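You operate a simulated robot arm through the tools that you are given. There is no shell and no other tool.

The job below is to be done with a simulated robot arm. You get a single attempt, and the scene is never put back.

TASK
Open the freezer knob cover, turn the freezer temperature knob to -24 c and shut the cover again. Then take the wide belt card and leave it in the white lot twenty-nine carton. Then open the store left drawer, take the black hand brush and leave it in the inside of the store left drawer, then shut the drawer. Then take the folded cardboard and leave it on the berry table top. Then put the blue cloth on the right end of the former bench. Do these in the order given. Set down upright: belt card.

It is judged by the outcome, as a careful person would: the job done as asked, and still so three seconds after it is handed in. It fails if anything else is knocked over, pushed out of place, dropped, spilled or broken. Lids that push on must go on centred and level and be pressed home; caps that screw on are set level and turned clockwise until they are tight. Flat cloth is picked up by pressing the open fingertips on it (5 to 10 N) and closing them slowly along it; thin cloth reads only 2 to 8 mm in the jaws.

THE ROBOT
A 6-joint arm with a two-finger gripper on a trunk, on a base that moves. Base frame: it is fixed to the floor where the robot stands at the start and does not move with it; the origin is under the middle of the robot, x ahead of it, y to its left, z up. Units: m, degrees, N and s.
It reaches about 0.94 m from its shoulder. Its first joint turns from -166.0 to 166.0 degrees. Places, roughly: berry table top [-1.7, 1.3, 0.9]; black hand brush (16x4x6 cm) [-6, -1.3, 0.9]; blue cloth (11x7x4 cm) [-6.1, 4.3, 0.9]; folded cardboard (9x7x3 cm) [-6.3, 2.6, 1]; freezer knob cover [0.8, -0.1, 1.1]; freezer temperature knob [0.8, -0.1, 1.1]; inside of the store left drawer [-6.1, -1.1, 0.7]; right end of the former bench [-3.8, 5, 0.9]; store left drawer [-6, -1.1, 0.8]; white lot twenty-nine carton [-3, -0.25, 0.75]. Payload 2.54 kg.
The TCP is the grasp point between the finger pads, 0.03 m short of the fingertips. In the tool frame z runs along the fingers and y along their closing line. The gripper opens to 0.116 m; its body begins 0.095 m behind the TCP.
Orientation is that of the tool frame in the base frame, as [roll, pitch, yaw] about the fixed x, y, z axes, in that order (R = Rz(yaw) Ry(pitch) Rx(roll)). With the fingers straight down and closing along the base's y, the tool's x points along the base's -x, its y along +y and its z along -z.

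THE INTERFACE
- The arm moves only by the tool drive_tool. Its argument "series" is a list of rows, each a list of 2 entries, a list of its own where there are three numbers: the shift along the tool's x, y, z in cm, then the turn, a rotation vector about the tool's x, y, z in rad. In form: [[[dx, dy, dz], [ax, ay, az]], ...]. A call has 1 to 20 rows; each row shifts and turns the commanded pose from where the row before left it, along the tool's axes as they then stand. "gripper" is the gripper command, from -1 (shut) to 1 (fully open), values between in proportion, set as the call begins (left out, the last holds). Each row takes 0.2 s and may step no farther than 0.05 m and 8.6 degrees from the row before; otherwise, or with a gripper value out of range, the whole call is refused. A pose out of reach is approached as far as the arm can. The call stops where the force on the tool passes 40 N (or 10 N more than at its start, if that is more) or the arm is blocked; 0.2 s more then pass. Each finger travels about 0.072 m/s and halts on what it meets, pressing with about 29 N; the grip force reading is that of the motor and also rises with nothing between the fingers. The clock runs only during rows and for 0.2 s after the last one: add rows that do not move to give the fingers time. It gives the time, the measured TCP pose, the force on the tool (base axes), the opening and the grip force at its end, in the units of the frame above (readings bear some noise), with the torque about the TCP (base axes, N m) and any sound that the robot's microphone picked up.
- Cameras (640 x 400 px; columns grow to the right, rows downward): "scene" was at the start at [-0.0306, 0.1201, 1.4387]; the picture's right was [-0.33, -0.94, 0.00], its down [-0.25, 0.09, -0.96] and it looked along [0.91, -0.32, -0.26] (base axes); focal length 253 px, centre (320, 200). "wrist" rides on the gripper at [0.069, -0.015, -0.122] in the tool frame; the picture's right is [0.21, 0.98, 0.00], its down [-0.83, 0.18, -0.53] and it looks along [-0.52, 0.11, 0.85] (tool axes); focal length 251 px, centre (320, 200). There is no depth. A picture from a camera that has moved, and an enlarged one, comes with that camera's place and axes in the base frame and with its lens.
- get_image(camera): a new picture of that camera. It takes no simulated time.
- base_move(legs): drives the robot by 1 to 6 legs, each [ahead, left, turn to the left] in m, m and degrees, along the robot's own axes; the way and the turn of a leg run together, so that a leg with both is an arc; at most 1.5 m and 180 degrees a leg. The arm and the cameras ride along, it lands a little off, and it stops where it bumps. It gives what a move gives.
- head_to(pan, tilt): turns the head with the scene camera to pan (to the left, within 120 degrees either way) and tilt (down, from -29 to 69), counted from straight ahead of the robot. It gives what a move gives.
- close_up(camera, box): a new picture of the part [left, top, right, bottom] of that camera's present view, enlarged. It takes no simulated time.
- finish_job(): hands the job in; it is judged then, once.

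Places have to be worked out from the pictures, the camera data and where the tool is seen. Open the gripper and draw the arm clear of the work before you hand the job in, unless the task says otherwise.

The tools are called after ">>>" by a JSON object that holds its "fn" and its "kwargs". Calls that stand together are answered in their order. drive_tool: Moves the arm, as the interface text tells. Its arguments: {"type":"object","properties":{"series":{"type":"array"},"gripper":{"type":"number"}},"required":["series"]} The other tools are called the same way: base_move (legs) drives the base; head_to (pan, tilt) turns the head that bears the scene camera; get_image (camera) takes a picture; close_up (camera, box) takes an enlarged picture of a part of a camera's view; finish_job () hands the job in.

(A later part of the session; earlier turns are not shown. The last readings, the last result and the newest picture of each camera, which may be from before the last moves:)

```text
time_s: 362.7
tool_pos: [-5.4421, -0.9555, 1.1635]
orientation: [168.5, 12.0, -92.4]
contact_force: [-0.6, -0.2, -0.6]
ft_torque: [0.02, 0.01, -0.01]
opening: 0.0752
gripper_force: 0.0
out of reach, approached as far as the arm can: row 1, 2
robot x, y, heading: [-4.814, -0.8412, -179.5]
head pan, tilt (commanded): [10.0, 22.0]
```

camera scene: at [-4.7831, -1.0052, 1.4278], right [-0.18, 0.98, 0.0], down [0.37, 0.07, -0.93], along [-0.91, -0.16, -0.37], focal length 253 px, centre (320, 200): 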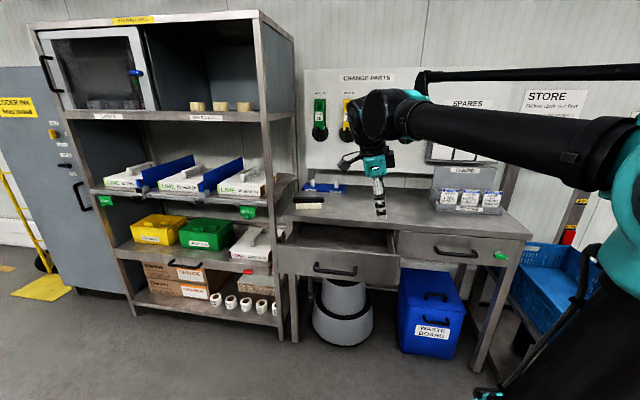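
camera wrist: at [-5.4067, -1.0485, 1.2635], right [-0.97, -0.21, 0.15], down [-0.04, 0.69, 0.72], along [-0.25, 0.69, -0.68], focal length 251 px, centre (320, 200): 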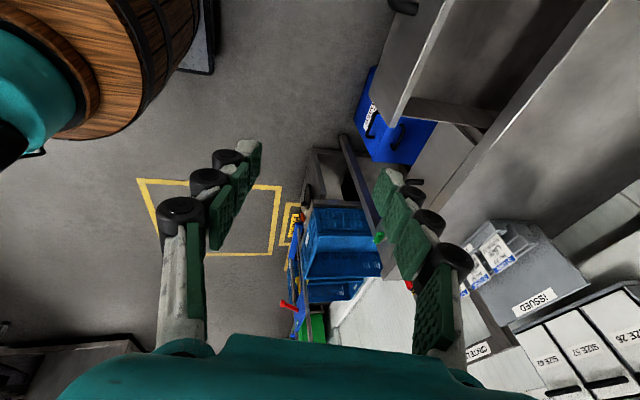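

>>> {"fn": "drive_tool", "kwargs": {"series": [[[0, 0, 0], [0.1, 0, 0]], [[0, 0, 0], [0.1, 0, 0]]]}}

>>> {"fn": "drive_tool", "kwargs": {"series": [[[0, 0, 0], [0, 0, -0.14]], [[0, 0, 0], [0, 0, -0.14]], [[0, 0, 0], [0, 0, -0.14]], [[0, 0, 0], [0, 0, -0.14]]]}}

>>> {"fn": "get_image", "kwargs": {"camera": "scene"}}

```text
time_s: 363.3
tool_pos: [-5.4463, -0.95, 1.1619]
orientation: [177.2, 17.0, -92.7]
contact_force: [0.4, 0.7, 0.7]
ft_torque: [-0.01, 0.02, 0.02]
opening: 0.0755
gripper_force: 0.1
out of reach, approached as far as the arm can: row 1, 2
robot x, y, heading: [-4.8122, -0.8386, -179.8]
head pan, tilt (commanded): [10.0, 22.0]
```

```text
time_s: 364.3
tool_pos: [-5.4563, -0.9341, 1.1624]
orientation: [-173.2, 15.7, -59.1]
contact_force: [0.4, -0.3, -0.6]
ft_torque: [0.04, -0.01, -0.02]
opening: 0.0755
gripper_force: 0.1
out of reach, approached as far as the arm can: row 1, 2, 3, 4
robot x, y, heading: [-4.8136, -0.8385, -179.7]
head pan, tilt (commanded): [10.0, 22.0]
```

```text
taken
camera scene: at [-4.7829, -1.0049, 1.4278], right [-0.18, 0.98, 0.0], down [0.37, 0.07, -0.93], along [-0.91, -0.16, -0.37], focal length 253 px, centre (320, 200)
```

scene: 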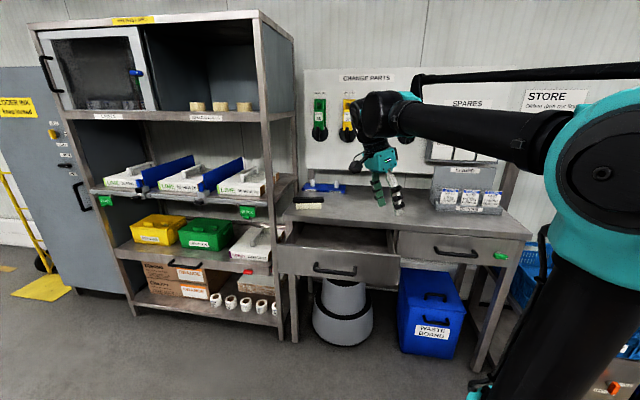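

The arm is in an awkward twisted posture. I bring the tool back toward the robot's right-front (where it worked at the start) and then re-level it.

>>> {"fn": "drive_tool", "kwargs": {"series": [[[-3.9, -2.2, 1.2], [0, 0, 0]], [[-3.9, -2.2, 1.2], [0, 0, 0]], [[-3.9, -2.2, 1.2], [0, 0, 0]], [[-3.9, -2.2, 1.2], [0, 0, 0]], [[-3.9, -2.2, 1.2], [0, 0, 0]], [[-3.9, -2.2, 1.2], [0, 0, 0]]]}}

>>> {"fn": "get_image", "kwargs": {"camera": "scene"}}

```text
time_s: 365.7
tool_pos: [-5.4541, -0.656, 1.1588]
orientation: [-172.2, 14.6, -59.3]
contact_force: [0.2, -0.5, -0.2]
ft_torque: [0.0, -0.01, -0.02]
opening: 0.0756
gripper_force: 0.0
robot x, y, heading: [-4.8148, -0.8376, -179.7]
head pan, tilt (commanded): [10.0, 22.0]
```

```text
taken
camera scene: at [-4.7828, -1.0051, 1.4278], right [-0.18, 0.98, 0.0], down [0.37, 0.07, -0.93], along [-0.91, -0.16, -0.37], focal length 253 px, centre (320, 200)
```

scene: 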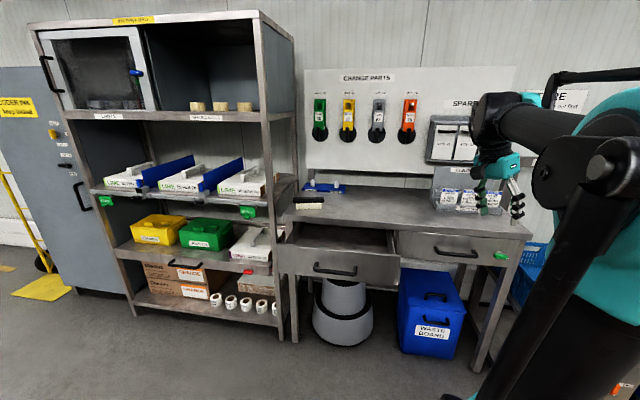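

It moves freely here. Now I level the gripper to straight down.

>>> {"fn": "drive_tool", "kwargs": {"series": [[[0, 0, 0], [-0.0655, 0.126, 0]], [[0, 0, 0], [-0.0655, 0.126, 0]]]}}

```text
time_s: 366.3
tool_pos: [-5.4539, -0.6563, 1.1586]
orientation: [-172.2, 14.5, -59.4]
contact_force: [1.0, -0.2, -0.1]
ft_torque: [-0.04, 0.02, 0.0]
opening: 0.0754
gripper_force: 0.1
out of reach, approached as far as the arm can: row 1, 2
robot x, y, heading: [-4.8132, -0.8411, -179.7]
head pan, tilt (commanded): [10.0, 22.0]
```

>>> {"fn": "drive_tool", "kwargs": {"series": [[[0, 0, 0], [0, 0, 0.14]], [[0, 0, 0], [0, 0, 0.14]]]}}

>>> {"fn": "drive_tool", "kwargs": {"series": [[[0, 0, 0], [-0.0655, 0.126, 0]], [[0, 0, 0], [-0.0655, 0.126, 0]]]}}

>>> {"fn": "drive_tool", "kwargs": {"series": [[[0, 0, 0], [0, 0, -0.14]], [[0, 0, 0], [0, 0, -0.14]], [[0, 0, 0], [0, 0, -0.14]], [[0, 0, 0], [0, 0, -0.14]], [[0, 0, 0], [0, 0, -0.14]], [[0, 0, 0], [0, 0, -0.14]]]}}

```text
time_s: 366.9
tool_pos: [-5.4574, -0.6546, 1.1589]
orientation: [-176.6, 16.2, -75.9]
contact_force: [0.2, -0.8, 0.6]
ft_torque: [0.0, 0.03, -0.01]
opening: 0.0753
gripper_force: 0.0
robot x, y, heading: [-4.812, -0.8409, -179.8]
head pan, tilt (commanded): [10.0, 22.0]
```

```text
time_s: 367.5
tool_pos: [-5.4562, -0.6551, 1.1599]
orientation: [-176.6, 16.0, -75.9]
contact_force: [-0.4, 0.0, -0.4]
ft_torque: [0.0, -0.01, 0.03]
opening: 0.0753
gripper_force: 0.0
out of reach, approached as far as the arm can: row 1, 2
robot x, y, heading: [-4.8172, -0.8436, -179.9]
head pan, tilt (commanded): [10.0, 22.0]
```

```text
time_s: 368.9
tool_pos: [-5.4581, -0.6568, 1.1613]
orientation: [-165.6, 8.2, -27.1]
contact_force: [0.3, -0.4, 0.0]
ft_torque: [0.05, 0.02, -0.01]
opening: 0.0754
gripper_force: 0.1
robot x, y, heading: [-4.8155, -0.8394, -179.7]
head pan, tilt (commanded): [10.0, 22.0]
```

The wrist is at a joint limit in a flipped branch (constant 16° tilt). I'll unwind it by swinging the tool forward and over the forearm axis. First I roll the tool so its x points left again.

>>> {"fn": "drive_tool", "kwargs": {"series": [[[0, 0, 0], [0, 0, 0.1375]], [[0, 0, 0], [0, 0, 0.1375]], [[0, 0, 0], [0, 0, 0.1375]], [[0, 0, 0], [0, 0, 0.1375]], [[0, 0, 0], [0, 0, 0.1375]], [[0, 0, 0], [0, 0, 0.1375]], [[0, 0, 0], [0, 0, 0.1375]], [[0, 0, 0], [0, 0, 0.1375]]]}}

```text
time_s: 370.7
tool_pos: [-5.4579, -0.6545, 1.1601]
orientation: [179.0, 16.5, -91.6]
contact_force: [-0.6, -0.4, 0.3]
ft_torque: [0.0, -0.03, -0.01]
opening: 0.0756
gripper_force: 0.0
robot x, y, heading: [-4.8125, -0.8408, -179.8]
head pan, tilt (commanded): [10.0, 22.0]
```

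>>> {"fn": "drive_tool", "kwargs": {"series": [[[-1.61, 3.24, -0.24], [-0.12, -0.0598, 0]], [[-1.61, 3.24, -0.24], [-0.12, -0.0598, 0]], [[-1.61, 3.24, -0.24], [-0.12, -0.0598, 0]], [[-1.61, 3.24, -0.24], [-0.12, -0.0598, 0]], [[-1.61, 3.24, -0.24], [-0.12, -0.0598, 0]], [[-1.61, 3.24, -0.24], [-0.12, -0.0598, 0]], [[-1.61, 3.24, -0.24], [-0.12, -0.0598, 0]], [[-1.61, 3.24, -0.24], [-0.12, -0.0598, 0]], [[-1.61, 3.24, -0.24], [-0.12, -0.0598, 0]], [[-1.61, 3.24, -0.24], [-0.12, -0.0598, 0]]]}}

>>> {"fn": "get_image", "kwargs": {"camera": "scene"}}

```text
time_s: 372.9
tool_pos: [-5.6918, -0.5977, 1.395]
orientation: [96.0, 40.7, -115.9]
contact_force: [-0.4, 0.8, -0.2]
ft_torque: [0.03, -0.01, 0.03]
opening: 0.075
gripper_force: 0.2
robot x, y, heading: [-4.8123, -0.8394, -179.6]
head pan, tilt (commanded): [10.0, 22.0]
```

```text
taken
camera scene: at [-4.7829, -1.0049, 1.4278], right [-0.18, 0.98, 0.0], down [0.37, 0.07, -0.93], along [-0.91, -0.16, -0.37], focal length 253 px, centre (320, 200)
```

scene: 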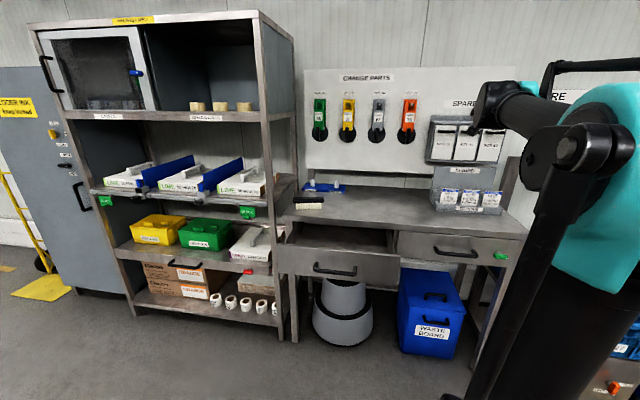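

The tool is now close to the forearm axis, off to its right. I go around the axis to just above it.

>>> {"fn": "drive_tool", "kwargs": {"series": [[[-1.84, 1.94, -0.13], [-0.072, -0.068, 0]], [[-1.84, 1.94, -0.13], [-0.072, -0.068, 0]], [[1.98, 1.84, -0.135], [-0.068, 0.0733, 0]], [[1.98, 1.84, -0.135], [-0.068, 0.0733, 0]], [[1.98, 1.84, -0.135], [-0.068, 0.0733, 0]]]}}

>>> {"fn": "get_image", "kwargs": {"camera": "scene"}}

```text
time_s: 374.1
tool_pos: [-5.7151, -0.6716, 1.4505]
orientation: [80.5, 42.4, -109.8]
contact_force: [-0.4, -0.7, -0.3]
ft_torque: [-0.01, -0.04, -0.02]
opening: 0.0755
gripper_force: 0.1
robot x, y, heading: [-4.8136, -0.8374, -179.7]
head pan, tilt (commanded): [10.0, 22.0]
```

```text
taken
camera scene: at [-4.7829, -1.0048, 1.4278], right [-0.18, 0.98, 0.0], down [0.37, 0.07, -0.93], along [-0.91, -0.16, -0.37], focal length 253 px, centre (320, 200)
```

scene: 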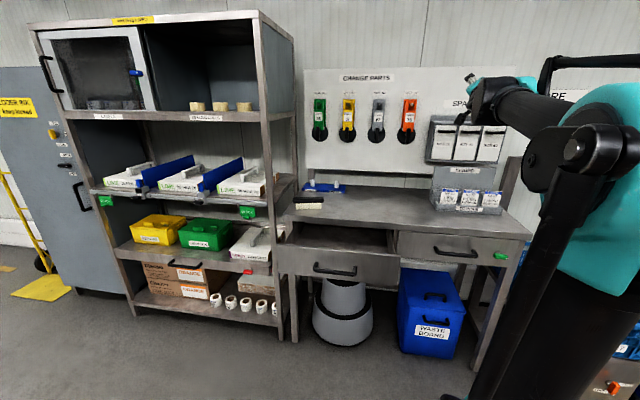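

Now I cross the axis in one step (pitching down in place), then continue pitching down with the wrist centre fixed.

>>> {"fn": "drive_tool", "kwargs": {"series": [[[0, 0, 0], [0.109, 0.101, 0]], [[2.4, -2.6, -0.25], [0.0993, 0.0921, 0]], [[2.4, -2.6, -0.25], [0.0993, 0.0921, 0]]]}}

>>> {"fn": "get_image", "kwargs": {"camera": "scene"}}

```text
time_s: 374.9
tool_pos: [-5.7073, -0.658, 1.4029]
orientation: [105.0, 52.1, -94.7]
contact_force: [-0.5, -3.0, -2.2]
ft_torque: [-0.03, 0.18, -0.26]
opening: 0.0755
gripper_force: 0.1
out of reach, approached as far as the arm can: row 1, 2
robot x, y, heading: [-4.8136, -0.8411, -179.7]
head pan, tilt (commanded): [10.0, 22.0]
```

```text
taken
camera scene: at [-4.7829, -1.0049, 1.4278], right [-0.18, 0.98, 0.0], down [0.37, 0.07, -0.93], along [-0.91, -0.16, -0.37], focal length 253 px, centre (320, 200)
```

scene: 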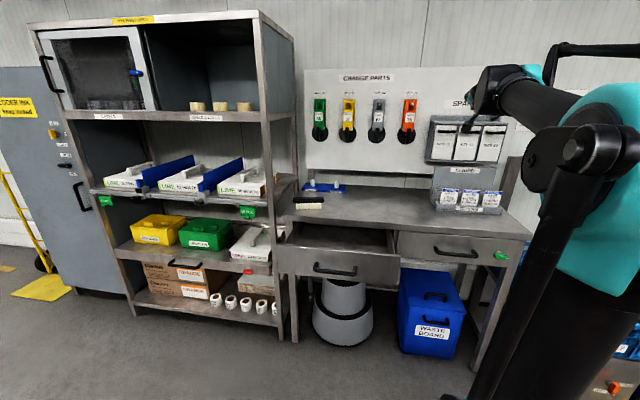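

>>> {"fn": "drive_tool", "kwargs": {"series": [[[2.99, -2.3, -0.25], [0.085, 0.1107, -0.0095]], [[2.99, -2.3, -0.25], [0.085, 0.1107, -0.0095]], [[2.99, -2.3, -0.25], [0.085, 0.1107, -0.0095]], [[2.99, -2.3, -0.25], [0.085, 0.1107, -0.0095]], [[2.99, -2.3, -0.25], [0.085, 0.1107, -0.0095]]]}}

>>> {"fn": "get_image", "kwargs": {"camera": "scene"}}

```text
time_s: 376.1
tool_pos: [-5.6282, -0.827, 1.2409]
orientation: [148.2, 28.0, -64.5]
contact_force: [-0.1, 0.4, -0.2]
ft_torque: [-0.02, -0.03, 0.01]
opening: 0.0753
gripper_force: 0.0
out of reach, approached as far as the arm can: row 2, 3, 4, 5
robot x, y, heading: [-4.812, -0.8372, -179.8]
head pan, tilt (commanded): [10.0, 22.0]
```

```text
taken
camera scene: at [-4.783, -1.0047, 1.4278], right [-0.18, 0.98, 0.0], down [0.37, 0.07, -0.93], along [-0.91, -0.16, -0.37], focal length 253 px, centre (320, 200)
```

scene: 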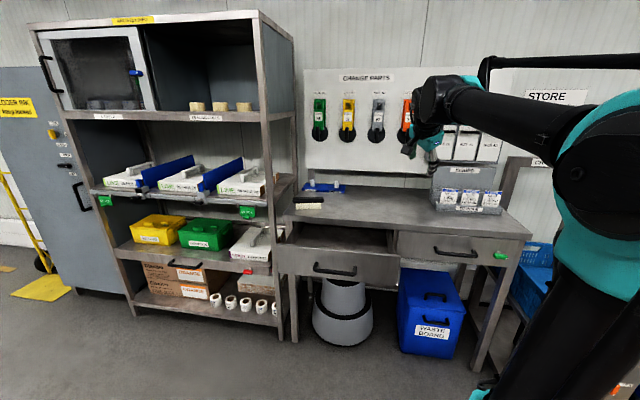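

Still in the flipped branch. I'll repeat the unwinding more carefully: first back up and around the right side of the forearm axis.

>>> {"fn": "drive_tool", "kwargs": {"series": [[[-2.67, 2.17, -0.22], [-0.0803, -0.0988, 0]], [[-2.67, 2.17, -0.22], [-0.0803, -0.0988, 0]], [[-2.67, 2.17, -0.22], [-0.0803, -0.0988, 0]], [[-2.67, 2.17, -0.22], [-0.0803, -0.0988, 0]], [[-2.67, 2.17, -0.22], [-0.0803, -0.0988, 0]], [[-2.67, 2.17, -0.22], [-0.0803, -0.0988, 0]]]}}

```text
time_s: 377.5
tool_pos: [-5.7099, -0.7907, 1.419]
orientation: [97.1, 47.0, -100.3]
contact_force: [0.0, -0.2, -0.1]
ft_torque: [-0.01, 0.0, -0.04]
opening: 0.0754
gripper_force: 0.0
robot x, y, heading: [-4.8138, -0.8396, -180.0]
head pan, tilt (commanded): [10.0, 22.0]
```

>>> {"fn": "drive_tool", "kwargs": {"series": [[[-2.35, 2.05, -0.18], [-0.0759, -0.0871, 0]], [[-2.35, 2.05, -0.18], [-0.0759, -0.0871, 0]], [[-2.35, 2.05, -0.18], [-0.0759, -0.0871, 0]], [[1.78, 2.09, -0.14], [-0.0774, 0.0661, 0]], [[1.78, 2.09, -0.14], [-0.0774, 0.0661, 0]], [[1.78, 2.09, -0.14], [-0.0774, 0.0661, 0]]]}}

```text
time_s: 378.9
tool_pos: [-5.712, -0.8728, 1.5144]
orientation: [66.8, 49.5, -106.1]
contact_force: [0.3, 0.1, -0.4]
ft_torque: [-0.03, -0.01, -0.02]
opening: 0.0754
gripper_force: 0.1
robot x, y, heading: [-4.8127, -0.8416, -179.7]
head pan, tilt (commanded): [10.0, 22.0]
```

>>> {"fn": "drive_tool", "kwargs": {"series": [[[0, 0, 0], [0.0919, 0.1173, 0]]]}}

>>> {"fn": "drive_tool", "kwargs": {"series": [[[0, 0, 0], [0.0919, 0.1173, 0]]]}}

>>> {"fn": "drive_tool", "kwargs": {"series": [[[0, 0, 0], [0.0919, 0.1173, 0]]]}}

```text
time_s: 379.3
tool_pos: [-5.7126, -0.8727, 1.5146]
orientation: [79.8, 51.5, -96.1]
contact_force: [-0.1, -1.2, -0.2]
ft_torque: [0.01, -0.01, 0.01]
opening: 0.0754
gripper_force: 0.0
robot x, y, heading: [-4.8101, -0.8402, -179.8]
head pan, tilt (commanded): [10.0, 22.0]
```

```text
time_s: 379.7
tool_pos: [-5.713, -0.8721, 1.5138]
orientation: [89.7, 52.1, -88.5]
contact_force: [-0.5, -0.1, -0.2]
ft_torque: [0.02, 0.01, 0.02]
opening: 0.0754
gripper_force: 0.0
robot x, y, heading: [-4.8126, -0.8397, -179.6]
head pan, tilt (commanded): [10.0, 22.0]
```

```text
time_s: 380.1
tool_pos: [-5.7138, -0.8679, 1.5138]
orientation: [100.6, 51.5, -81.0]
contact_force: [0.4, -0.3, 0.4]
ft_torque: [0.0, 0.05, -0.04]
opening: 0.0756
gripper_force: 0.1
out of reach, approached as far as the arm can: row 1
robot x, y, heading: [-4.8131, -0.838, -179.9]
head pan, tilt (commanded): [10.0, 22.0]
```

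>>> {"fn": "drive_tool", "kwargs": {"series": [[[2.97, -2.34, -0.26], [0.0865, 0.11, -0.003]], [[2.97, -2.34, -0.26], [0.0865, 0.11, -0.003]], [[2.97, -2.34, -0.26], [0.0865, 0.11, -0.003]]]}}

>>> {"fn": "get_image", "kwargs": {"camera": "scene"}}

```text
time_s: 380.9
tool_pos: [-5.6747, -0.8742, 1.4077]
orientation: [134.2, 43.2, -56.3]
contact_force: [-0.1, 0.2, 0.4]
ft_torque: [-0.01, 0.02, 0.02]
opening: 0.0756
gripper_force: 0.0
out of reach, approached as far as the arm can: row 3
robot x, y, heading: [-4.8129, -0.8398, -179.5]
head pan, tilt (commanded): [10.0, 22.0]
```

```text
taken
camera scene: at [-4.783, -1.0048, 1.4278], right [-0.18, 0.98, 0.0], down [0.37, 0.07, -0.93], along [-0.91, -0.16, -0.37], focal length 253 px, centre (320, 200)
```

scene: 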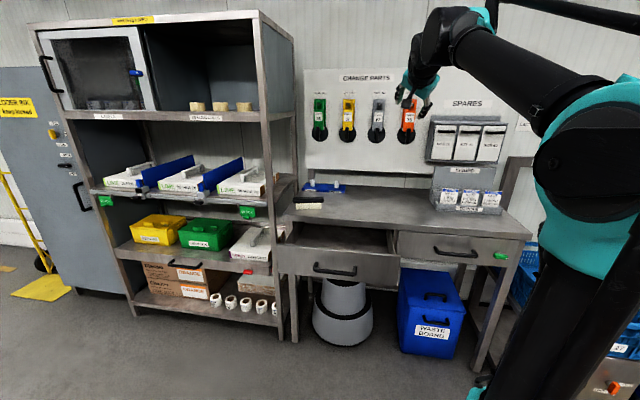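

The tool is now in the arm plane again without the forced tilt. I continue pitching down to vertical.

>>> {"fn": "drive_tool", "kwargs": {"series": [[[3.0, -2.3, -0.26], [0.085, 0.1113, 0]], [[3.0, -2.3, -0.26], [0.085, 0.1113, 0]], [[3.0, -2.3, -0.26], [0.085, 0.1113, 0]], [[3.0, -2.3, -0.26], [0.085, 0.1113, 0]], [[3.0, -2.3, -0.26], [0.085, 0.1113, 0]], [[3.0, -2.3, -0.26], [0.085, 0.1113, 0]], [[3.0, -2.3, -0.26], [0.085, 0.1113, 0]]]}}

```text
time_s: 382.5
tool_pos: [-5.4236, -0.9798, 1.2642]
orientation: [-177.2, 15.9, -39.7]
contact_force: [-0.4, -0.1, 0.0]
ft_torque: [-0.03, 0.01, 0.02]
opening: 0.0753
gripper_force: 0.1
out of reach, approached as far as the arm can: row 1, 2, 3, 4, 5, 6, 7
robot x, y, heading: [-4.8113, -0.8406, -179.7]
head pan, tilt (commanded): [10.0, 22.0]
```

The limit pattern fits the wrist-2 joint of a UR-type wrist. I'll unwind by swinging the tool sideways through pointing right, over, and back down. First the sideways swing (wrist centre fixed).

>>> {"fn": "drive_tool", "kwargs": {"series": [[[-3.8, -0.31, -0.27], [0.0116, -0.1408, 0]], [[-3.8, -0.31, -0.27], [0.0116, -0.1408, 0]], [[-3.8, -0.31, -0.27], [0.0116, -0.1408, 0]], [[-3.8, -0.31, -0.27], [0.0116, -0.1408, 0]], [[-3.8, -0.31, -0.27], [0.0116, -0.1408, 0]], [[-3.8, -0.31, -0.27], [0.0116, -0.1408, 0]], [[-3.8, -0.31, -0.27], [0.0116, -0.1408, 0]], [[-3.8, -0.31, -0.27], [0.0116, -0.1408, 0]]]}}

>>> {"fn": "get_image", "kwargs": {"camera": "scene"}}

```text
time_s: 384.3
tool_pos: [-5.5607, -0.845, 1.4817]
orientation: [-146.0, 79.2, -10.6]
contact_force: [0.1, -0.4, 0.3]
ft_torque: [-0.01, 0.04, 0.02]
opening: 0.0753
gripper_force: 0.0
robot x, y, heading: [-4.8146, -0.8384, -179.9]
head pan, tilt (commanded): [10.0, 22.0]
```

```text
taken
camera scene: at [-4.7829, -1.005, 1.4278], right [-0.18, 0.98, 0.0], down [0.37, 0.07, -0.93], along [-0.91, -0.16, -0.37], focal length 253 px, centre (320, 200)
```

scene: 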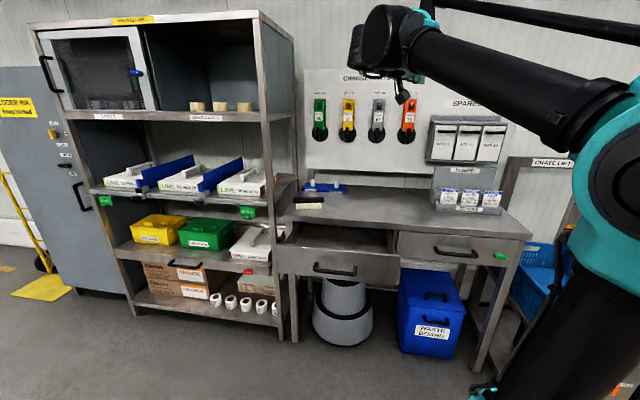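

>>> {"fn": "drive_tool", "kwargs": {"series": [[[-3.8, -0.31, -0.27], [0.0116, -0.1408, 0]], [[-3.8, -0.31, -0.27], [0.0116, -0.1408, 0]], [[-3.8, -0.31, -0.27], [0.0116, -0.1408, 0]]]}}

```text
time_s: 385.1
tool_pos: [-5.5591, -0.8503, 1.5989]
orientation: [-21.3, 73.5, 113.4]
contact_force: [0.9, 0.1, 0.6]
ft_torque: [0.03, 0.0, 0.0]
opening: 0.0753
gripper_force: 0.1
robot x, y, heading: [-4.8137, -0.8413, -180.1]
head pan, tilt (commanded): [10.0, 22.0]
```

>>> {"fn": "drive_tool", "kwargs": {"series": [[[-0.08, 1.06, -0.02], [-0.0391, -0.0029, -0.1427]], [[-0.08, 1.06, -0.02], [-0.0391, -0.0029, -0.1427]], [[-0.08, 1.06, -0.02], [-0.0391, -0.0029, -0.1427]], [[-0.08, 1.06, -0.02], [-0.0391, -0.0029, -0.1427]], [[-0.08, 1.06, -0.02], [-0.0391, -0.0029, -0.1427]], [[-0.08, 1.06, -0.02], [-0.0391, -0.0029, -0.1427]], [[-0.08, 1.06, -0.02], [-0.0391, -0.0029, -0.1427]], [[-0.08, 1.06, -0.02], [-0.0391, -0.0029, -0.1427]], [[-0.08, 1.06, -0.02], [-0.0391, -0.0029, -0.1427]], [[-0.08, 1.06, -0.02], [-0.0391, -0.0029, -0.1427]]]}}

>>> {"fn": "get_image", "kwargs": {"camera": "scene"}}

```text
time_s: 387.3
tool_pos: [-5.614, -0.9041, 1.5423]
orientation: [-86.9, 5.6, 60.5]
contact_force: [0.5, -0.4, 0.2]
ft_torque: [0.01, 0.02, 0.0]
opening: 0.0755
gripper_force: 0.2
out of reach, approached as far as the arm can: row 10
robot x, y, heading: [-4.8137, -0.8414, -179.9]
head pan, tilt (commanded): [10.0, 22.0]
```

```text
taken
camera scene: at [-4.7829, -1.0049, 1.4278], right [-0.18, 0.98, 0.0], down [0.37, 0.07, -0.93], along [-0.91, -0.16, -0.37], focal length 253 px, centre (320, 200)
```

scene: 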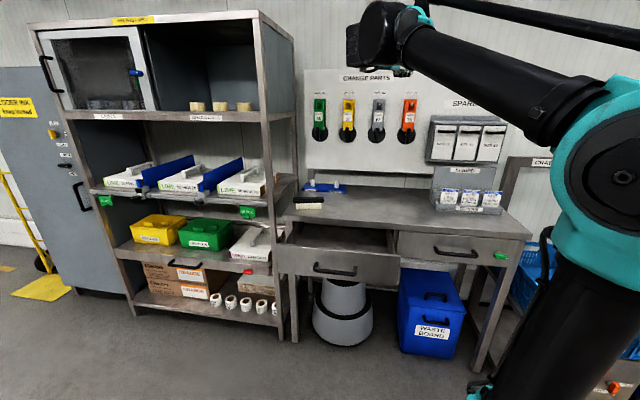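

A joint limit stops that way round (forward). I go around the other way (over the back), again as a pure wrist rotation.

>>> {"fn": "drive_tool", "kwargs": {"series": [[[0.08, -1.06, -0.02], [0.0391, 0.0029, 0.1427]], [[0.08, -1.06, -0.02], [0.0391, 0.0029, 0.1427]], [[0.08, -1.06, -0.02], [0.0391, 0.0029, 0.1427]], [[0.08, -1.06, -0.02], [0.0391, 0.0029, 0.1427]], [[0.08, -1.06, -0.02], [0.0391, 0.0029, 0.1427]], [[0.08, -1.06, -0.02], [0.0391, 0.0029, 0.1427]], [[0.08, -1.06, -0.02], [0.0391, 0.0029, 0.1427]], [[0.08, -1.06, -0.02], [0.0391, 0.0029, 0.1427]], [[0.08, -1.06, -0.02], [0.0391, 0.0029, 0.1427]], [[0.08, -1.06, -0.02], [0.0391, 0.0029, 0.1427]], [[0.08, -1.06, -0.02], [0.0391, 0.0029, 0.1427]], [[0.08, -1.06, -0.02], [0.0391, 0.0029, 0.1427]], [[0.08, -1.06, -0.02], [0.0391, 0.0029, 0.1427]], [[0.08, -1.06, -0.02], [0.0391, 0.0029, 0.1427]], [[0.08, -1.06, -0.02], [0.0391, 0.0029, 0.1427]], [[0.08, -1.06, -0.02], [0.0391, 0.0029, 0.1427]], [[0.08, -1.06, -0.02], [0.0391, 0.0029, 0.1427]], [[0.08, -1.06, -0.02], [0.0391, 0.0029, 0.1427]], [[0.08, -1.06, -0.02], [0.0391, 0.0029, 0.1427]]]}}

>>> {"fn": "get_image", "kwargs": {"camera": "scene"}}

```text
time_s: 391.3
tool_pos: [-5.5096, -0.8049, 1.5491]
orientation: [87.5, 12.1, -150.7]
contact_force: [-0.4, -0.2, -0.2]
ft_torque: [0.0, 0.0, -0.01]
opening: 0.0753
gripper_force: 0.1
robot x, y, heading: [-4.8141, -0.8416, -179.9]
head pan, tilt (commanded): [10.0, 22.0]
```

```text
taken
camera scene: at [-4.7829, -1.0049, 1.4278], right [-0.18, 0.98, 0.0], down [0.37, 0.07, -0.93], along [-0.91, -0.16, -0.37], focal length 253 px, centre (320, 200)
```

scene: 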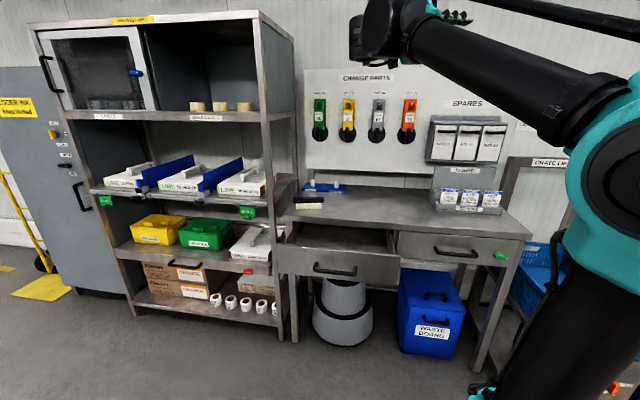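

>>> {"fn": "drive_tool", "kwargs": {"series": [[[0.08, -1.06, -0.02], [0.0391, 0.0029, 0.1427]], [[0.08, -1.06, -0.02], [0.0391, 0.0029, 0.1427]], [[0.08, -1.06, -0.02], [0.0391, 0.0029, 0.1427]], [[0.08, -1.06, -0.02], [0.0391, 0.0029, 0.1427]], [[0.08, -1.06, -0.02], [0.0391, 0.0029, 0.1427]], [[0.08, -1.06, -0.02], [0.0391, 0.0029, 0.1427]], [[0.08, -1.06, -0.02], [0.0391, 0.0029, 0.1427]], [[0.08, -1.06, -0.02], [0.0391, 0.0029, 0.1427]], [[0.08, -1.06, -0.02], [0.0391, 0.0029, 0.1427]], [[0.08, -1.06, -0.02], [0.0391, 0.0029, 0.1427]], [[0.08, -1.06, -0.02], [0.0391, 0.0029, 0.1427]]]}}

```text
time_s: 393.7
tool_pos: [-5.5516, -0.8493, 1.4623]
orientation: [149.0, -72.4, 165.9]
contact_force: [-0.2, 0.3, 0.2]
ft_torque: [-0.02, 0.0, 0.01]
opening: 0.0755
gripper_force: 0.0
robot x, y, heading: [-4.8129, -0.8379, -179.7]
head pan, tilt (commanded): [10.0, 22.0]
```

Around without limits. Now I lower the tool from pointing right to pointing straight down.

>>> {"fn": "drive_tool", "kwargs": {"series": [[[-3.87, -0.63, -0.29], [0.0234, -0.1435, 0]], [[-3.87, -0.63, -0.29], [0.0234, -0.1435, 0]], [[-3.87, -0.63, -0.29], [0.0234, -0.1435, 0]], [[-3.87, -0.63, -0.29], [0.0234, -0.1435, 0]], [[-3.87, -0.63, -0.29], [0.0234, -0.1435, 0]], [[-3.87, -0.63, -0.29], [0.0234, -0.1435, 0]], [[-3.87, -0.63, -0.29], [0.0234, -0.1435, 0]], [[-3.87, -0.63, -0.29], [0.0234, -0.1435, 0]], [[-3.87, -0.63, -0.29], [0.0234, -0.1435, 0]]]}}

>>> {"fn": "get_image", "kwargs": {"camera": "scene"}}

```text
time_s: 395.7
tool_pos: [-5.3715, -1.0374, 1.2584]
orientation: [176.4, -15.7, 143.5]
contact_force: [0.2, 0.2, -0.2]
ft_torque: [-0.03, 0.0, 0.02]
opening: 0.0755
gripper_force: 0.0
out of reach, approached as far as the arm can: row 8, 9
robot x, y, heading: [-4.8131, -0.8424, -179.6]
head pan, tilt (commanded): [10.0, 22.0]
```

```text
taken
camera scene: at [-4.7831, -1.0048, 1.4278], right [-0.18, 0.98, 0.0], down [0.37, 0.07, -0.93], along [-0.91, -0.16, -0.37], focal length 253 px, centre (320, 200)
```

scene: 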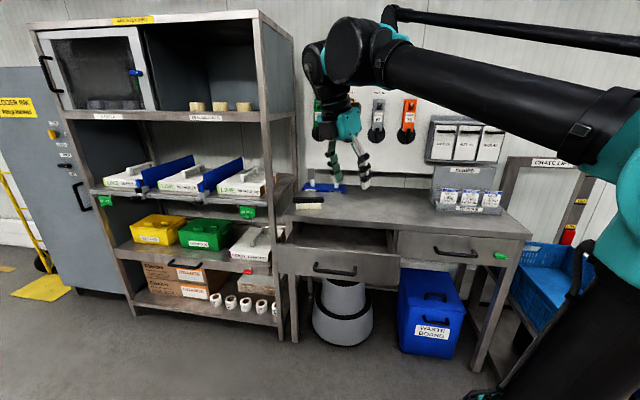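

Same limit again, so I measure the wrist axis direction more precisely: I pitch the tool ~40° in-plane, then push against the tilt limit to get a second reference.

>>> {"fn": "drive_tool", "kwargs": {"series": [[[0.49, -3.6, -0.26], [0.1333, 0.0183, 0.0387]], [[0.49, -3.6, -0.26], [0.1333, 0.0183, 0.0387]], [[0.49, -3.6, -0.26], [0.1333, 0.0183, 0.0387]], [[0.49, -3.6, -0.26], [0.1333, 0.0183, 0.0387]], [[0.49, -3.6, -0.26], [0.1333, 0.0183, 0.0387]]]}}

>>> {"fn": "drive_tool", "kwargs": {"series": [[[0, 0, 0], [-0.015, 0.099, 0]]]}}

```text
time_s: 396.9
tool_pos: [-5.4885, -1.1592, 1.3167]
orientation: [-141.6, -17.4, 130.9]
contact_force: [0.0, 0.8, 0.2]
ft_torque: [0.02, -0.02, -0.01]
opening: 0.0752
gripper_force: 0.0
robot x, y, heading: [-4.8145, -0.8378, -179.7]
head pan, tilt (commanded): [10.0, 22.0]
```

```text
time_s: 397.3
tool_pos: [-5.4868, -1.1591, 1.3163]
orientation: [-141.2, -21.9, 127.1]
contact_force: [-0.2, 0.4, 0.7]
ft_torque: [-0.04, -0.02, 0.04]
opening: 0.0753
gripper_force: 0.0
robot x, y, heading: [-4.8127, -0.8411, -179.8]
head pan, tilt (commanded): [10.0, 22.0]
```

>>> {"fn": "drive_tool", "kwargs": {"series": [[[0, 0, 0], [0.015, -0.099, 0]], [[0, 0, 0], [0.02, -0.12, 0]]]}}

```text
time_s: 397.9
tool_pos: [-5.4816, -1.1648, 1.3162]
orientation: [-141.6, -15.5, 132.7]
contact_force: [-0.2, -0.3, 0.6]
ft_torque: [0.0, -0.03, 0.0]
opening: 0.0754
gripper_force: 0.1
out of reach, approached as far as the arm can: row 2
robot x, y, heading: [-4.8135, -0.8398, -179.8]
head pan, tilt (commanded): [10.0, 22.0]
```

The wrist-1 axis is now known precisely (N=[−0.753,0.659,0]). I align exactly in-plane and swing to just short of that axis.

>>> {"fn": "drive_tool", "kwargs": {"series": [[[-0.29, 3.45, -0.23], [-0.1279, -0.0109, -0.0366]], [[-0.29, 3.45, -0.23], [-0.1279, -0.0109, -0.0366]], [[-0.29, 3.45, -0.23], [-0.1279, -0.0109, -0.0366]], [[-0.29, 3.45, -0.23], [-0.1279, -0.0109, -0.0366]], [[-0.29, 3.45, -0.23], [-0.1279, -0.0109, -0.0366]], [[3.64, 0.31, -0.25], [-0.0115, 0.1349, 0]], [[3.64, 0.31, -0.25], [-0.0115, 0.1349, 0]], [[3.64, 0.31, -0.25], [-0.0115, 0.1349, 0]], [[3.64, 0.31, -0.25], [-0.0115, 0.1349, 0]], [[3.64, 0.31, -0.25], [-0.0115, 0.1349, 0]], [[3.64, 0.31, -0.25], [-0.0115, 0.1349, 0]], [[3.64, 0.31, -0.25], [-0.0115, 0.1349, 0]]]}}

```text
time_s: 400.5
tool_pos: [-5.5094, -0.9328, 1.427]
orientation: [166.9, -69.7, 152.7]
contact_force: [-0.4, -0.5, -1.0]
ft_torque: [-0.02, 0.0, 0.01]
opening: 0.0752
gripper_force: 0.0
out of reach, approached as far as the arm can: row 3
robot x, y, heading: [-4.8129, -0.8424, -179.8]
head pan, tilt (commanded): [10.0, 22.0]
```

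>>> {"fn": "drive_tool", "kwargs": {"series": [[[3.75, 0.85, 0.18], [-0.0115, 0.1349, 0]], [[3.64, 0.31, -0.25], [-0.0115, 0.1349, 0]]]}}

```text
time_s: 401.1
tool_pos: [-5.5191, -0.9131, 1.4984]
orientation: [131.6, -83.6, -172.5]
contact_force: [0.7, -0.6, -0.2]
ft_torque: [0.0, 0.04, -0.02]
opening: 0.0752
gripper_force: 0.0
robot x, y, heading: [-4.8152, -0.8396, -179.8]
head pan, tilt (commanded): [10.0, 22.0]
```

>>> {"fn": "drive_tool", "kwargs": {"series": [[[3.99, 0.34, -0.3], [-0.0126, 0.1479, 0]]]}}

>>> {"fn": "drive_tool", "kwargs": {"series": [[[3.64, 0.31, -0.25], [-0.0115, 0.1349, 0]]]}}

```text
time_s: 401.5
tool_pos: [-5.5183, -0.9118, 1.5373]
orientation: [49.0, -83.7, -90.5]
contact_force: [0.0, -0.8, 0.9]
ft_torque: [0.02, -0.01, 0.0]
opening: 0.0751
gripper_force: 0.0
robot x, y, heading: [-4.8129, -0.8424, -179.9]
head pan, tilt (commanded): [10.0, 22.0]
```

```text
time_s: 401.9
tool_pos: [-5.513, -0.9158, 1.5746]
orientation: [21.7, -77.1, -63.3]
contact_force: [0.0, -0.6, 0.0]
ft_torque: [-0.03, -0.01, 0.01]
opening: 0.0753
gripper_force: 0.1
robot x, y, heading: [-4.8135, -0.84, -179.8]
head pan, tilt (commanded): [10.0, 22.0]
```

Crossed cleanly. Now I rotate about the wrist-1 axis (over the front) to bring the tool around to the underside.

>>> {"fn": "drive_tool", "kwargs": {"series": [[[0.06, -0.83, -0.01], [0.0306, 0.0024, -0.1448]], [[0.06, -0.83, -0.01], [0.0306, 0.0024, -0.1448]], [[0.06, -0.83, -0.01], [0.0306, 0.0024, -0.1448]], [[0.06, -0.83, -0.01], [0.0306, 0.0024, -0.1448]], [[0.06, -0.83, -0.01], [0.0306, 0.0024, -0.1448]], [[0.06, -0.83, -0.01], [0.0306, 0.0024, -0.1448]], [[0.06, -0.83, -0.01], [0.0306, 0.0024, -0.1448]], [[0.06, -0.83, -0.01], [0.0306, 0.0024, -0.1448]], [[0.06, -0.83, -0.01], [0.0306, 0.0024, -0.1448]], [[0.06, -0.83, -0.01], [0.0306, 0.0024, -0.1448]], [[0.06, -0.83, -0.01], [0.0306, 0.0024, -0.1448]], [[0.06, -0.83, -0.01], [0.0306, 0.0024, -0.1448]]]}}

```text
time_s: 404.5
tool_pos: [-5.5527, -0.9618, 1.5096]
orientation: [92.8, 16.5, -118.7]
contact_force: [0.1, 0.0, 0.6]
ft_torque: [0.0, 0.0, 0.0]
opening: 0.0754
gripper_force: 0.1
robot x, y, heading: [-4.8101, -0.8411, -179.7]
head pan, tilt (commanded): [10.0, 22.0]
```

No limit this time — a different branch. I continue to the underside.

>>> {"fn": "drive_tool", "kwargs": {"series": [[[0.06, -0.83, -0.01], [0.0306, 0.0024, -0.1448]], [[0.06, -0.83, -0.01], [0.0306, 0.0024, -0.1448]], [[0.06, -0.83, -0.01], [0.0306, 0.0024, -0.1448]], [[0.06, -0.83, -0.01], [0.0306, 0.0024, -0.1448]], [[0.06, -0.83, -0.01], [0.0306, 0.0024, -0.1448]], [[0.06, -0.83, -0.01], [0.0306, 0.0024, -0.1448]], [[0.06, -0.83, -0.01], [0.0306, 0.0024, -0.1448]], [[0.06, -0.83, -0.01], [0.0306, 0.0024, -0.1448]], [[0.06, -0.83, -0.01], [0.0306, 0.0024, -0.1448]]]}}

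```text
time_s: 406.5
tool_pos: [-5.5193, -0.9232, 1.4625]
orientation: [-165.8, 77.6, -26.4]
contact_force: [-0.7, -0.2, -1.2]
ft_torque: [-0.03, -0.02, 0.0]
opening: 0.0753
gripper_force: 0.1
robot x, y, heading: [-4.8139, -0.8379, -179.6]
head pan, tilt (commanded): [10.0, 22.0]
```

>>> {"fn": "drive_tool", "kwargs": {"series": [[[3.67, 0.2, -0.25], [-0.0073, 0.1359, 0]], [[3.67, 0.2, -0.25], [-0.0073, 0.1359, 0]], [[3.67, 0.2, -0.25], [-0.0073, 0.1359, 0]], [[3.67, 0.2, -0.25], [-0.0073, 0.1359, 0]], [[3.67, 0.2, -0.25], [-0.0073, 0.1359, 0]], [[3.67, 0.2, -0.25], [-0.0073, 0.1359, 0]], [[3.67, 0.2, -0.25], [-0.0073, 0.1359, 0]], [[3.67, 0.2, -0.25], [-0.0073, 0.1359, 0]], [[3.67, 0.2, -0.25], [-0.0073, 0.1359, 0]], [[3.67, 0.2, -0.25], [-0.0073, 0.1359, 0]]]}}

>>> {"fn": "get_image", "kwargs": {"camera": "scene"}}

```text
time_s: 408.7
tool_pos: [-5.3189, -1.0984, 1.2408]
orientation: [180.0, 16.1, -38.0]
contact_force: [-0.9, -0.8, -0.4]
ft_torque: [0.0, -0.01, 0.03]
opening: 0.0754
gripper_force: 0.0
out of reach, approached as far as the arm can: row 9, 10
robot x, y, heading: [-4.8102, -0.8397, -179.7]
head pan, tilt (commanded): [10.0, 22.0]
```

```text
taken
camera scene: at [-4.7831, -1.0049, 1.4278], right [-0.18, 0.98, 0.0], down [0.37, 0.07, -0.93], along [-0.91, -0.16, -0.37], focal length 253 px, centre (320, 200)
```

scene: 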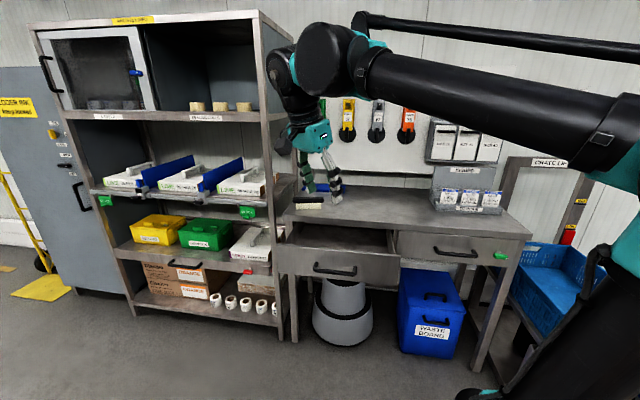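

Still the same constraint. I test whether it depends on arm position: move the tool to the robot's front-right, further out, and try levelling there.

>>> {"fn": "drive_tool", "kwargs": {"series": [[[-2.66, -3.55, 0.77], [0, 0, 0]], [[-2.66, -3.55, 0.77], [0, 0, 0]], [[-2.66, -3.55, 0.77], [0, 0, 0]], [[-2.66, -3.55, 0.77], [0, 0, 0]], [[-2.66, -3.55, 0.77], [0, 0, 0]], [[-2.66, -3.55, 0.77], [0, 0, 0]], [[-2.66, -3.55, 0.77], [0, 0, 0]], [[-2.66, -3.55, 0.77], [0, 0, 0]], [[-3.41, 2.77, 0.98], [0, 0, 0]], [[-3.41, 2.77, 0.98], [0, 0, 0]], [[-3.41, 2.77, 0.98], [0, 0, 0]]]}}

>>> {"fn": "drive_tool", "kwargs": {"series": [[[0, 0, 0], [0, -0.14, 0]], [[0, 0, 0], [0, -0.14, 0]]]}}

>>> {"fn": "get_image", "kwargs": {"camera": "scene"}}

```text
time_s: 411.1
tool_pos: [-5.4439, -0.7894, 1.2465]
orientation: [-177.3, 19.8, -37.7]
contact_force: [0.9, -0.6, 0.7]
ft_torque: [0.05, 0.03, 0.03]
opening: 0.0756
gripper_force: 0.1
out of reach, approached as far as the arm can: row 5, 6, 7, 8, 9, 10, 11
robot x, y, heading: [-4.8117, -0.8397, -179.9]
head pan, tilt (commanded): [10.0, 22.0]
```

```text
time_s: 411.7
tool_pos: [-5.4441, -0.7885, 1.2459]
orientation: [-177.9, 34.7, -37.2]
contact_force: [-0.5, 1.0, -0.3]
ft_torque: [0.02, -0.01, 0.01]
opening: 0.0755
gripper_force: 0.0
robot x, y, heading: [-4.8132, -0.8375, -180.2]
head pan, tilt (commanded): [10.0, 22.0]
```

```text
taken
camera scene: at [-4.7831, -1.0049, 1.4278], right [-0.18, 0.98, 0.0], down [0.37, 0.07, -0.93], along [-0.91, -0.16, -0.37], focal length 253 px, centre (320, 200)
```

scene: 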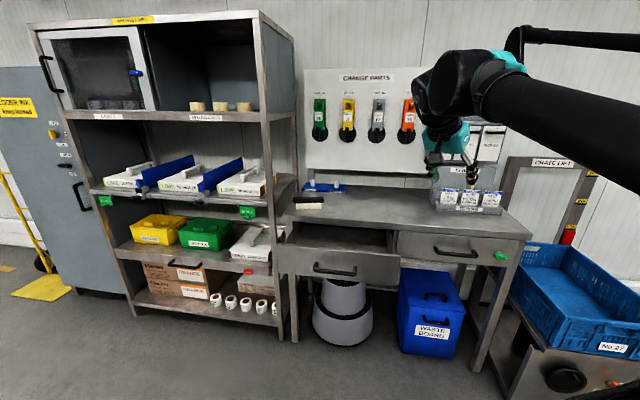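

>>> {"fn": "drive_tool", "kwargs": {"series": [[[0, 0, 0], [0, 0.14, 0]], [[0, 0, 0], [0, 0.14, 0]], [[0, 0, 0], [0, 0.14, 0]], [[0, 0, 0], [0, 0.14, 0]]]}}

```text
time_s: 412.7
tool_pos: [-5.4393, -0.8074, 1.2474]
orientation: [-169.8, 12.5, -38.0]
contact_force: [0.1, -0.2, 1.3]
ft_torque: [-0.01, 0.03, -0.01]
opening: 0.0755
gripper_force: 0.0
out of reach, approached as far as the arm can: row 2, 3, 4
robot x, y, heading: [-4.8123, -0.8384, -179.9]
head pan, tilt (commanded): [10.0, 22.0]
```

>>> {"fn": "drive_tool", "kwargs": {"series": [[[1.16, -3.97, -0.76], [0, 0, 0]], [[1.16, -3.97, -0.76], [0, 0, 0]], [[1.16, -3.97, -0.76], [0, 0, 0]], [[1.16, -3.97, -0.76], [0, 0, 0]], [[1.16, -3.97, -0.76], [0, 0, 0]], [[1.16, -3.97, -0.76], [0, 0, 0]], [[1.16, -3.97, -0.76], [0, 0, 0]], [[1.16, -3.97, -0.76], [0, 0, 0]]]}}

>>> {"fn": "get_image", "kwargs": {"camera": "scene"}}

>>> {"fn": "get_image", "kwargs": {"camera": "wrist"}}

```text
time_s: 414.5
tool_pos: [-5.1748, -0.6714, 1.3388]
orientation: [-167.3, 13.3, -37.7]
contact_force: [0.3, -0.5, -0.7]
ft_torque: [0.0, -0.04, -0.03]
opening: 0.0754
gripper_force: 0.1
out of reach, approached as far as the arm can: row 6, 7, 8
robot x, y, heading: [-4.812, -0.8404, -179.8]
head pan, tilt (commanded): [10.0, 22.0]
```

```text
taken
camera scene: at [-4.783, -1.0048, 1.4278], right [-0.18, 0.98, 0.0], down [0.37, 0.07, -0.93], along [-0.91, -0.16, -0.37], focal length 253 px, centre (320, 200)
```

scene: 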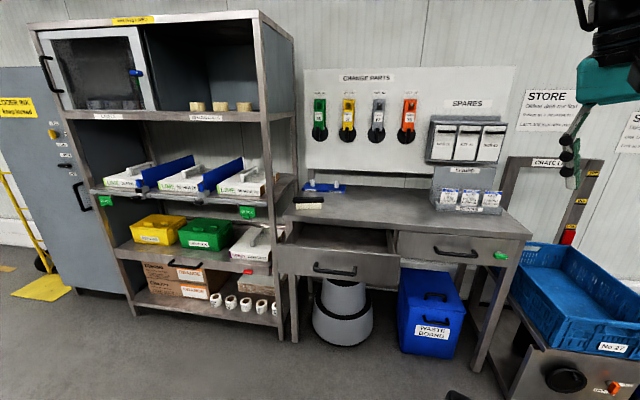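

```text
taken
camera wrist: at [-5.1064, -0.7387, 1.4426], right [-0.46, -0.85, -0.26], down [-0.73, 0.19, 0.66], along [-0.51, 0.49, -0.71], focal length 251 px, centre (320, 200)
```

wrist: 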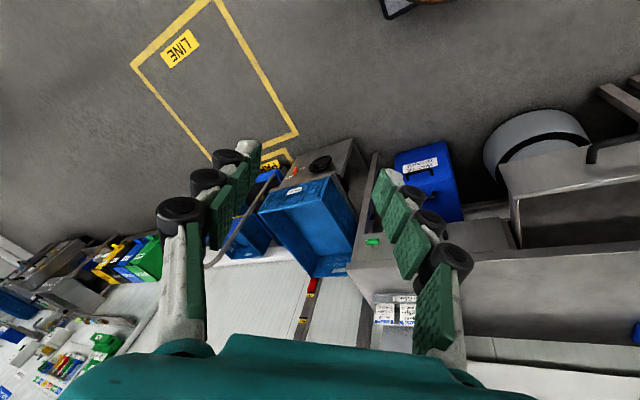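

>>> {"fn": "drive_tool", "kwargs": {"series": [[[0, 0, 0], [0, 0, -0.133]], [[0, 0, 0], [0, 0, -0.133]], [[0, 0, 0], [0, 0, -0.133]], [[0, 0, 0], [0, 0, -0.133]], [[0, 0, 0], [0, 0, -0.133]]]}}

>>> {"fn": "drive_tool", "kwargs": {"series": [[[0, 0, 0], [-0.14, 0, 0]], [[0, 0, 0], [-0.14, 0, 0]]]}}

```text
time_s: 415.7
tool_pos: [-5.1826, -0.7501, 1.341]
orientation: [-164.2, 3.5, -0.4]
contact_force: [-0.1, -0.8, 0.4]
ft_torque: [-0.03, 0.03, 0.03]
opening: 0.0756
gripper_force: 0.2
out of reach, approached as far as the arm can: row 1, 3, 4, 5
robot x, y, heading: [-4.8139, -0.8429, -179.7]
head pan, tilt (commanded): [10.0, 22.0]
```

```text
time_s: 416.3
tool_pos: [-5.1826, -0.7497, 1.3414]
orientation: [-164.3, 3.7, -0.5]
contact_force: [-0.3, -0.6, -0.9]
ft_torque: [0.0, -0.02, -0.01]
opening: 0.0754
gripper_force: 0.1
out of reach, approached as far as the arm can: row 1, 2
robot x, y, heading: [-4.8082, -0.8448, -179.9]
head pan, tilt (commanded): [10.0, 22.0]
```

I can't easily clear this wrist constraint, but the remaining tilt (≈16° sideways, about the closing axis) is harmless for grasping if the fingers close along x. I roll the gripper so it closes along x and reposition the base so the brush lies front-right of it.

>>> {"fn": "drive_tool", "kwargs": {"series": [[[0, 0, 0], [0, 0, 0.1428]], [[0, 0, 0], [0, 0, 0.1428]], [[0, 0, 0], [0, 0, 0.1428]], [[0, 0, 0], [0, 0, 0.1428]], [[0, 0, 0], [0, 0, 0.1428]], [[0, 0, 0], [0, 0, 0.1428]], [[0, 0, 0], [0, 0, 0.1428]], [[0, 0, 0], [0, 0, 0.1428]], [[0, 0, 0], [0, 0, 0.1428]], [[0, 0, 0], [0, 0, 0.1428]], [[0, 0, 0], [0, 0, 0.1428]]]}}

>>> {"fn": "base_move", "kwargs": {"legs": [[0, 0.62, 0], [0.25, 0, 0]]}}

>>> {"fn": "get_image", "kwargs": {"camera": "scene"}}

>>> {"fn": "get_image", "kwargs": {"camera": "wrist"}}

```text
time_s: 418.7
tool_pos: [-5.1826, -0.7503, 1.339]
orientation: [176.2, 15.8, -91.7]
contact_force: [0.0, 0.3, 0.2]
ft_torque: [0.03, -0.02, -0.01]
opening: 0.0756
gripper_force: 0.1
robot x, y, heading: [-4.8169, -0.839, -179.9]
head pan, tilt (commanded): [10.0, 22.0]
```

```text
time_s: 423.7
tool_pos: [-5.4258, -1.4005, 1.3401]
orientation: [176.3, 15.8, -90.8]
contact_force: [-0.1, -0.1, -0.3]
ft_torque: [0.01, 0.03, 0.0]
opening: 0.0756
gripper_force: 0.0
robot x, y, heading: [-5.0583, -1.4845, -179.0]
head pan, tilt (commanded): [10.0, 22.0]
```

```text
taken
camera scene: at [-5.0231, -1.649, 1.4278], right [-0.19, 0.98, 0.0], down [0.37, 0.07, -0.93], along [-0.91, -0.18, -0.37], focal length 253 px, centre (320, 200)
```

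scene: 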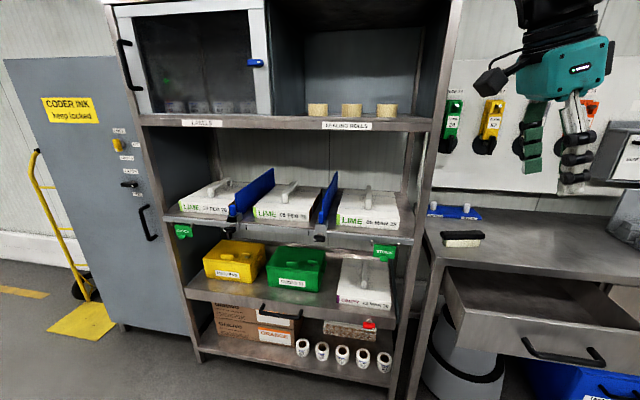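

```text
taken
camera wrist: at [-5.4041, -1.4988, 1.4381], right [-0.98, -0.21, 0.0], down [-0.14, 0.65, 0.75], along [-0.16, 0.73, -0.66], focal length 251 px, centre (320, 200)
```

wrist: 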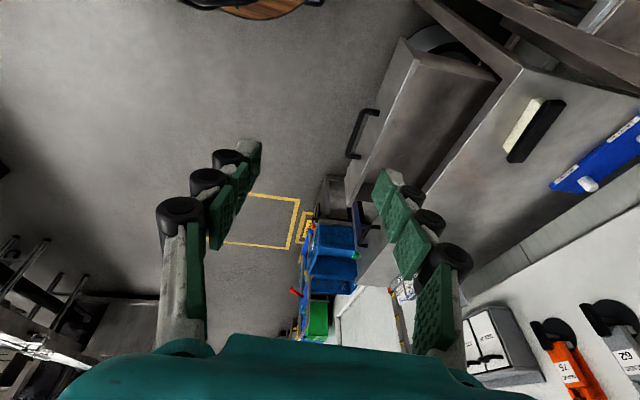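

The brush is at ≈[−5.99,−1.27], close to the shelf on its left, so I'll grip it slightly right of centre (y≈−1.23). I square the gripper, shift right, then move out over the bench.

>>> {"fn": "drive_tool", "kwargs": {"series": [[[0, 0, 0], [0.065, -0.03, 0]], [[-4.41, 0, 1.39], [0, 0, 0]], [[-4.41, 0, 1.39], [0, 0, 0]], [[-4.41, 0, 1.39], [0, 0, 0]], [[-4.41, 0, 1.39], [0, 0, 0]], [[0, 4.3, 0.6], [0, 0, 0]], [[0, 4.3, 0.6], [0, 0, 0]], [[0, 4.3, 0.6], [0, 0, 0]], [[0, 4.3, 0.6], [0, 0, 0]], [[0, 4.3, 0.6], [0, 0, 0]], [[0, 4.3, 0.6], [0, 0, 0]]]}}

>>> {"fn": "get_image", "kwargs": {"camera": "scene"}}

>>> {"fn": "get_image", "kwargs": {"camera": "wrist"}}

```text
time_s: 426.1
tool_pos: [-5.6945, -1.2155, 1.3055]
orientation: [179.9, 17.4, -90.8]
contact_force: [0.3, -0.8, -0.2]
ft_torque: [0.03, 0.1, 0.03]
opening: 0.0756
gripper_force: 0.0
out of reach, approached as far as the arm can: row 4, 5, 6
robot x, y, heading: [-5.0581, -1.484, -179.4]
head pan, tilt (commanded): [10.0, 22.0]
```

```text
taken
camera scene: at [-5.0225, -1.6491, 1.4278], right [-0.19, 0.98, 0.0], down [0.37, 0.07, -0.93], along [-0.91, -0.18, -0.37], focal length 253 px, centre (320, 200)
```

scene: 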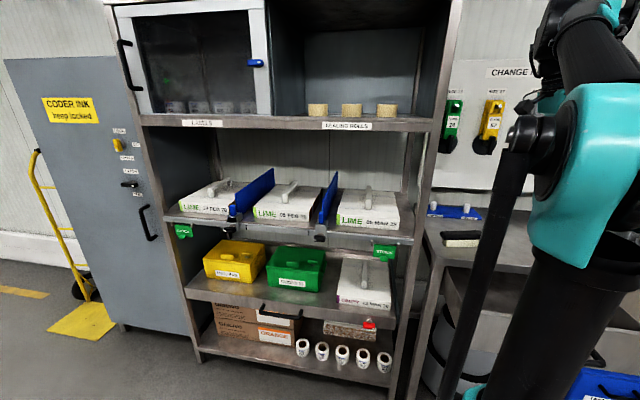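

```text
taken
camera wrist: at [-5.6789, -1.3178, 1.4019], right [-0.98, -0.19, -0.06], down [-0.17, 0.63, 0.76], along [-0.11, 0.75, -0.65], focal length 251 px, centre (320, 200)
```

wrist: 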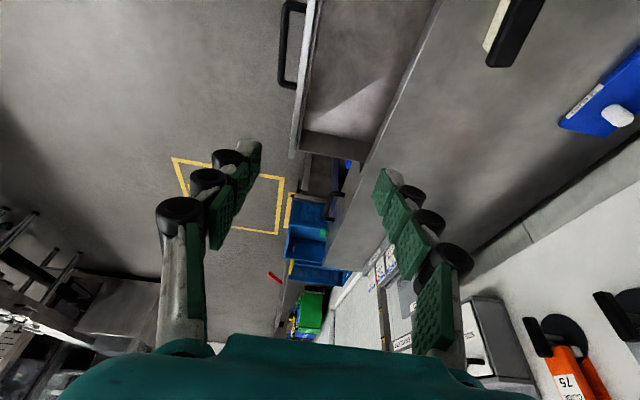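

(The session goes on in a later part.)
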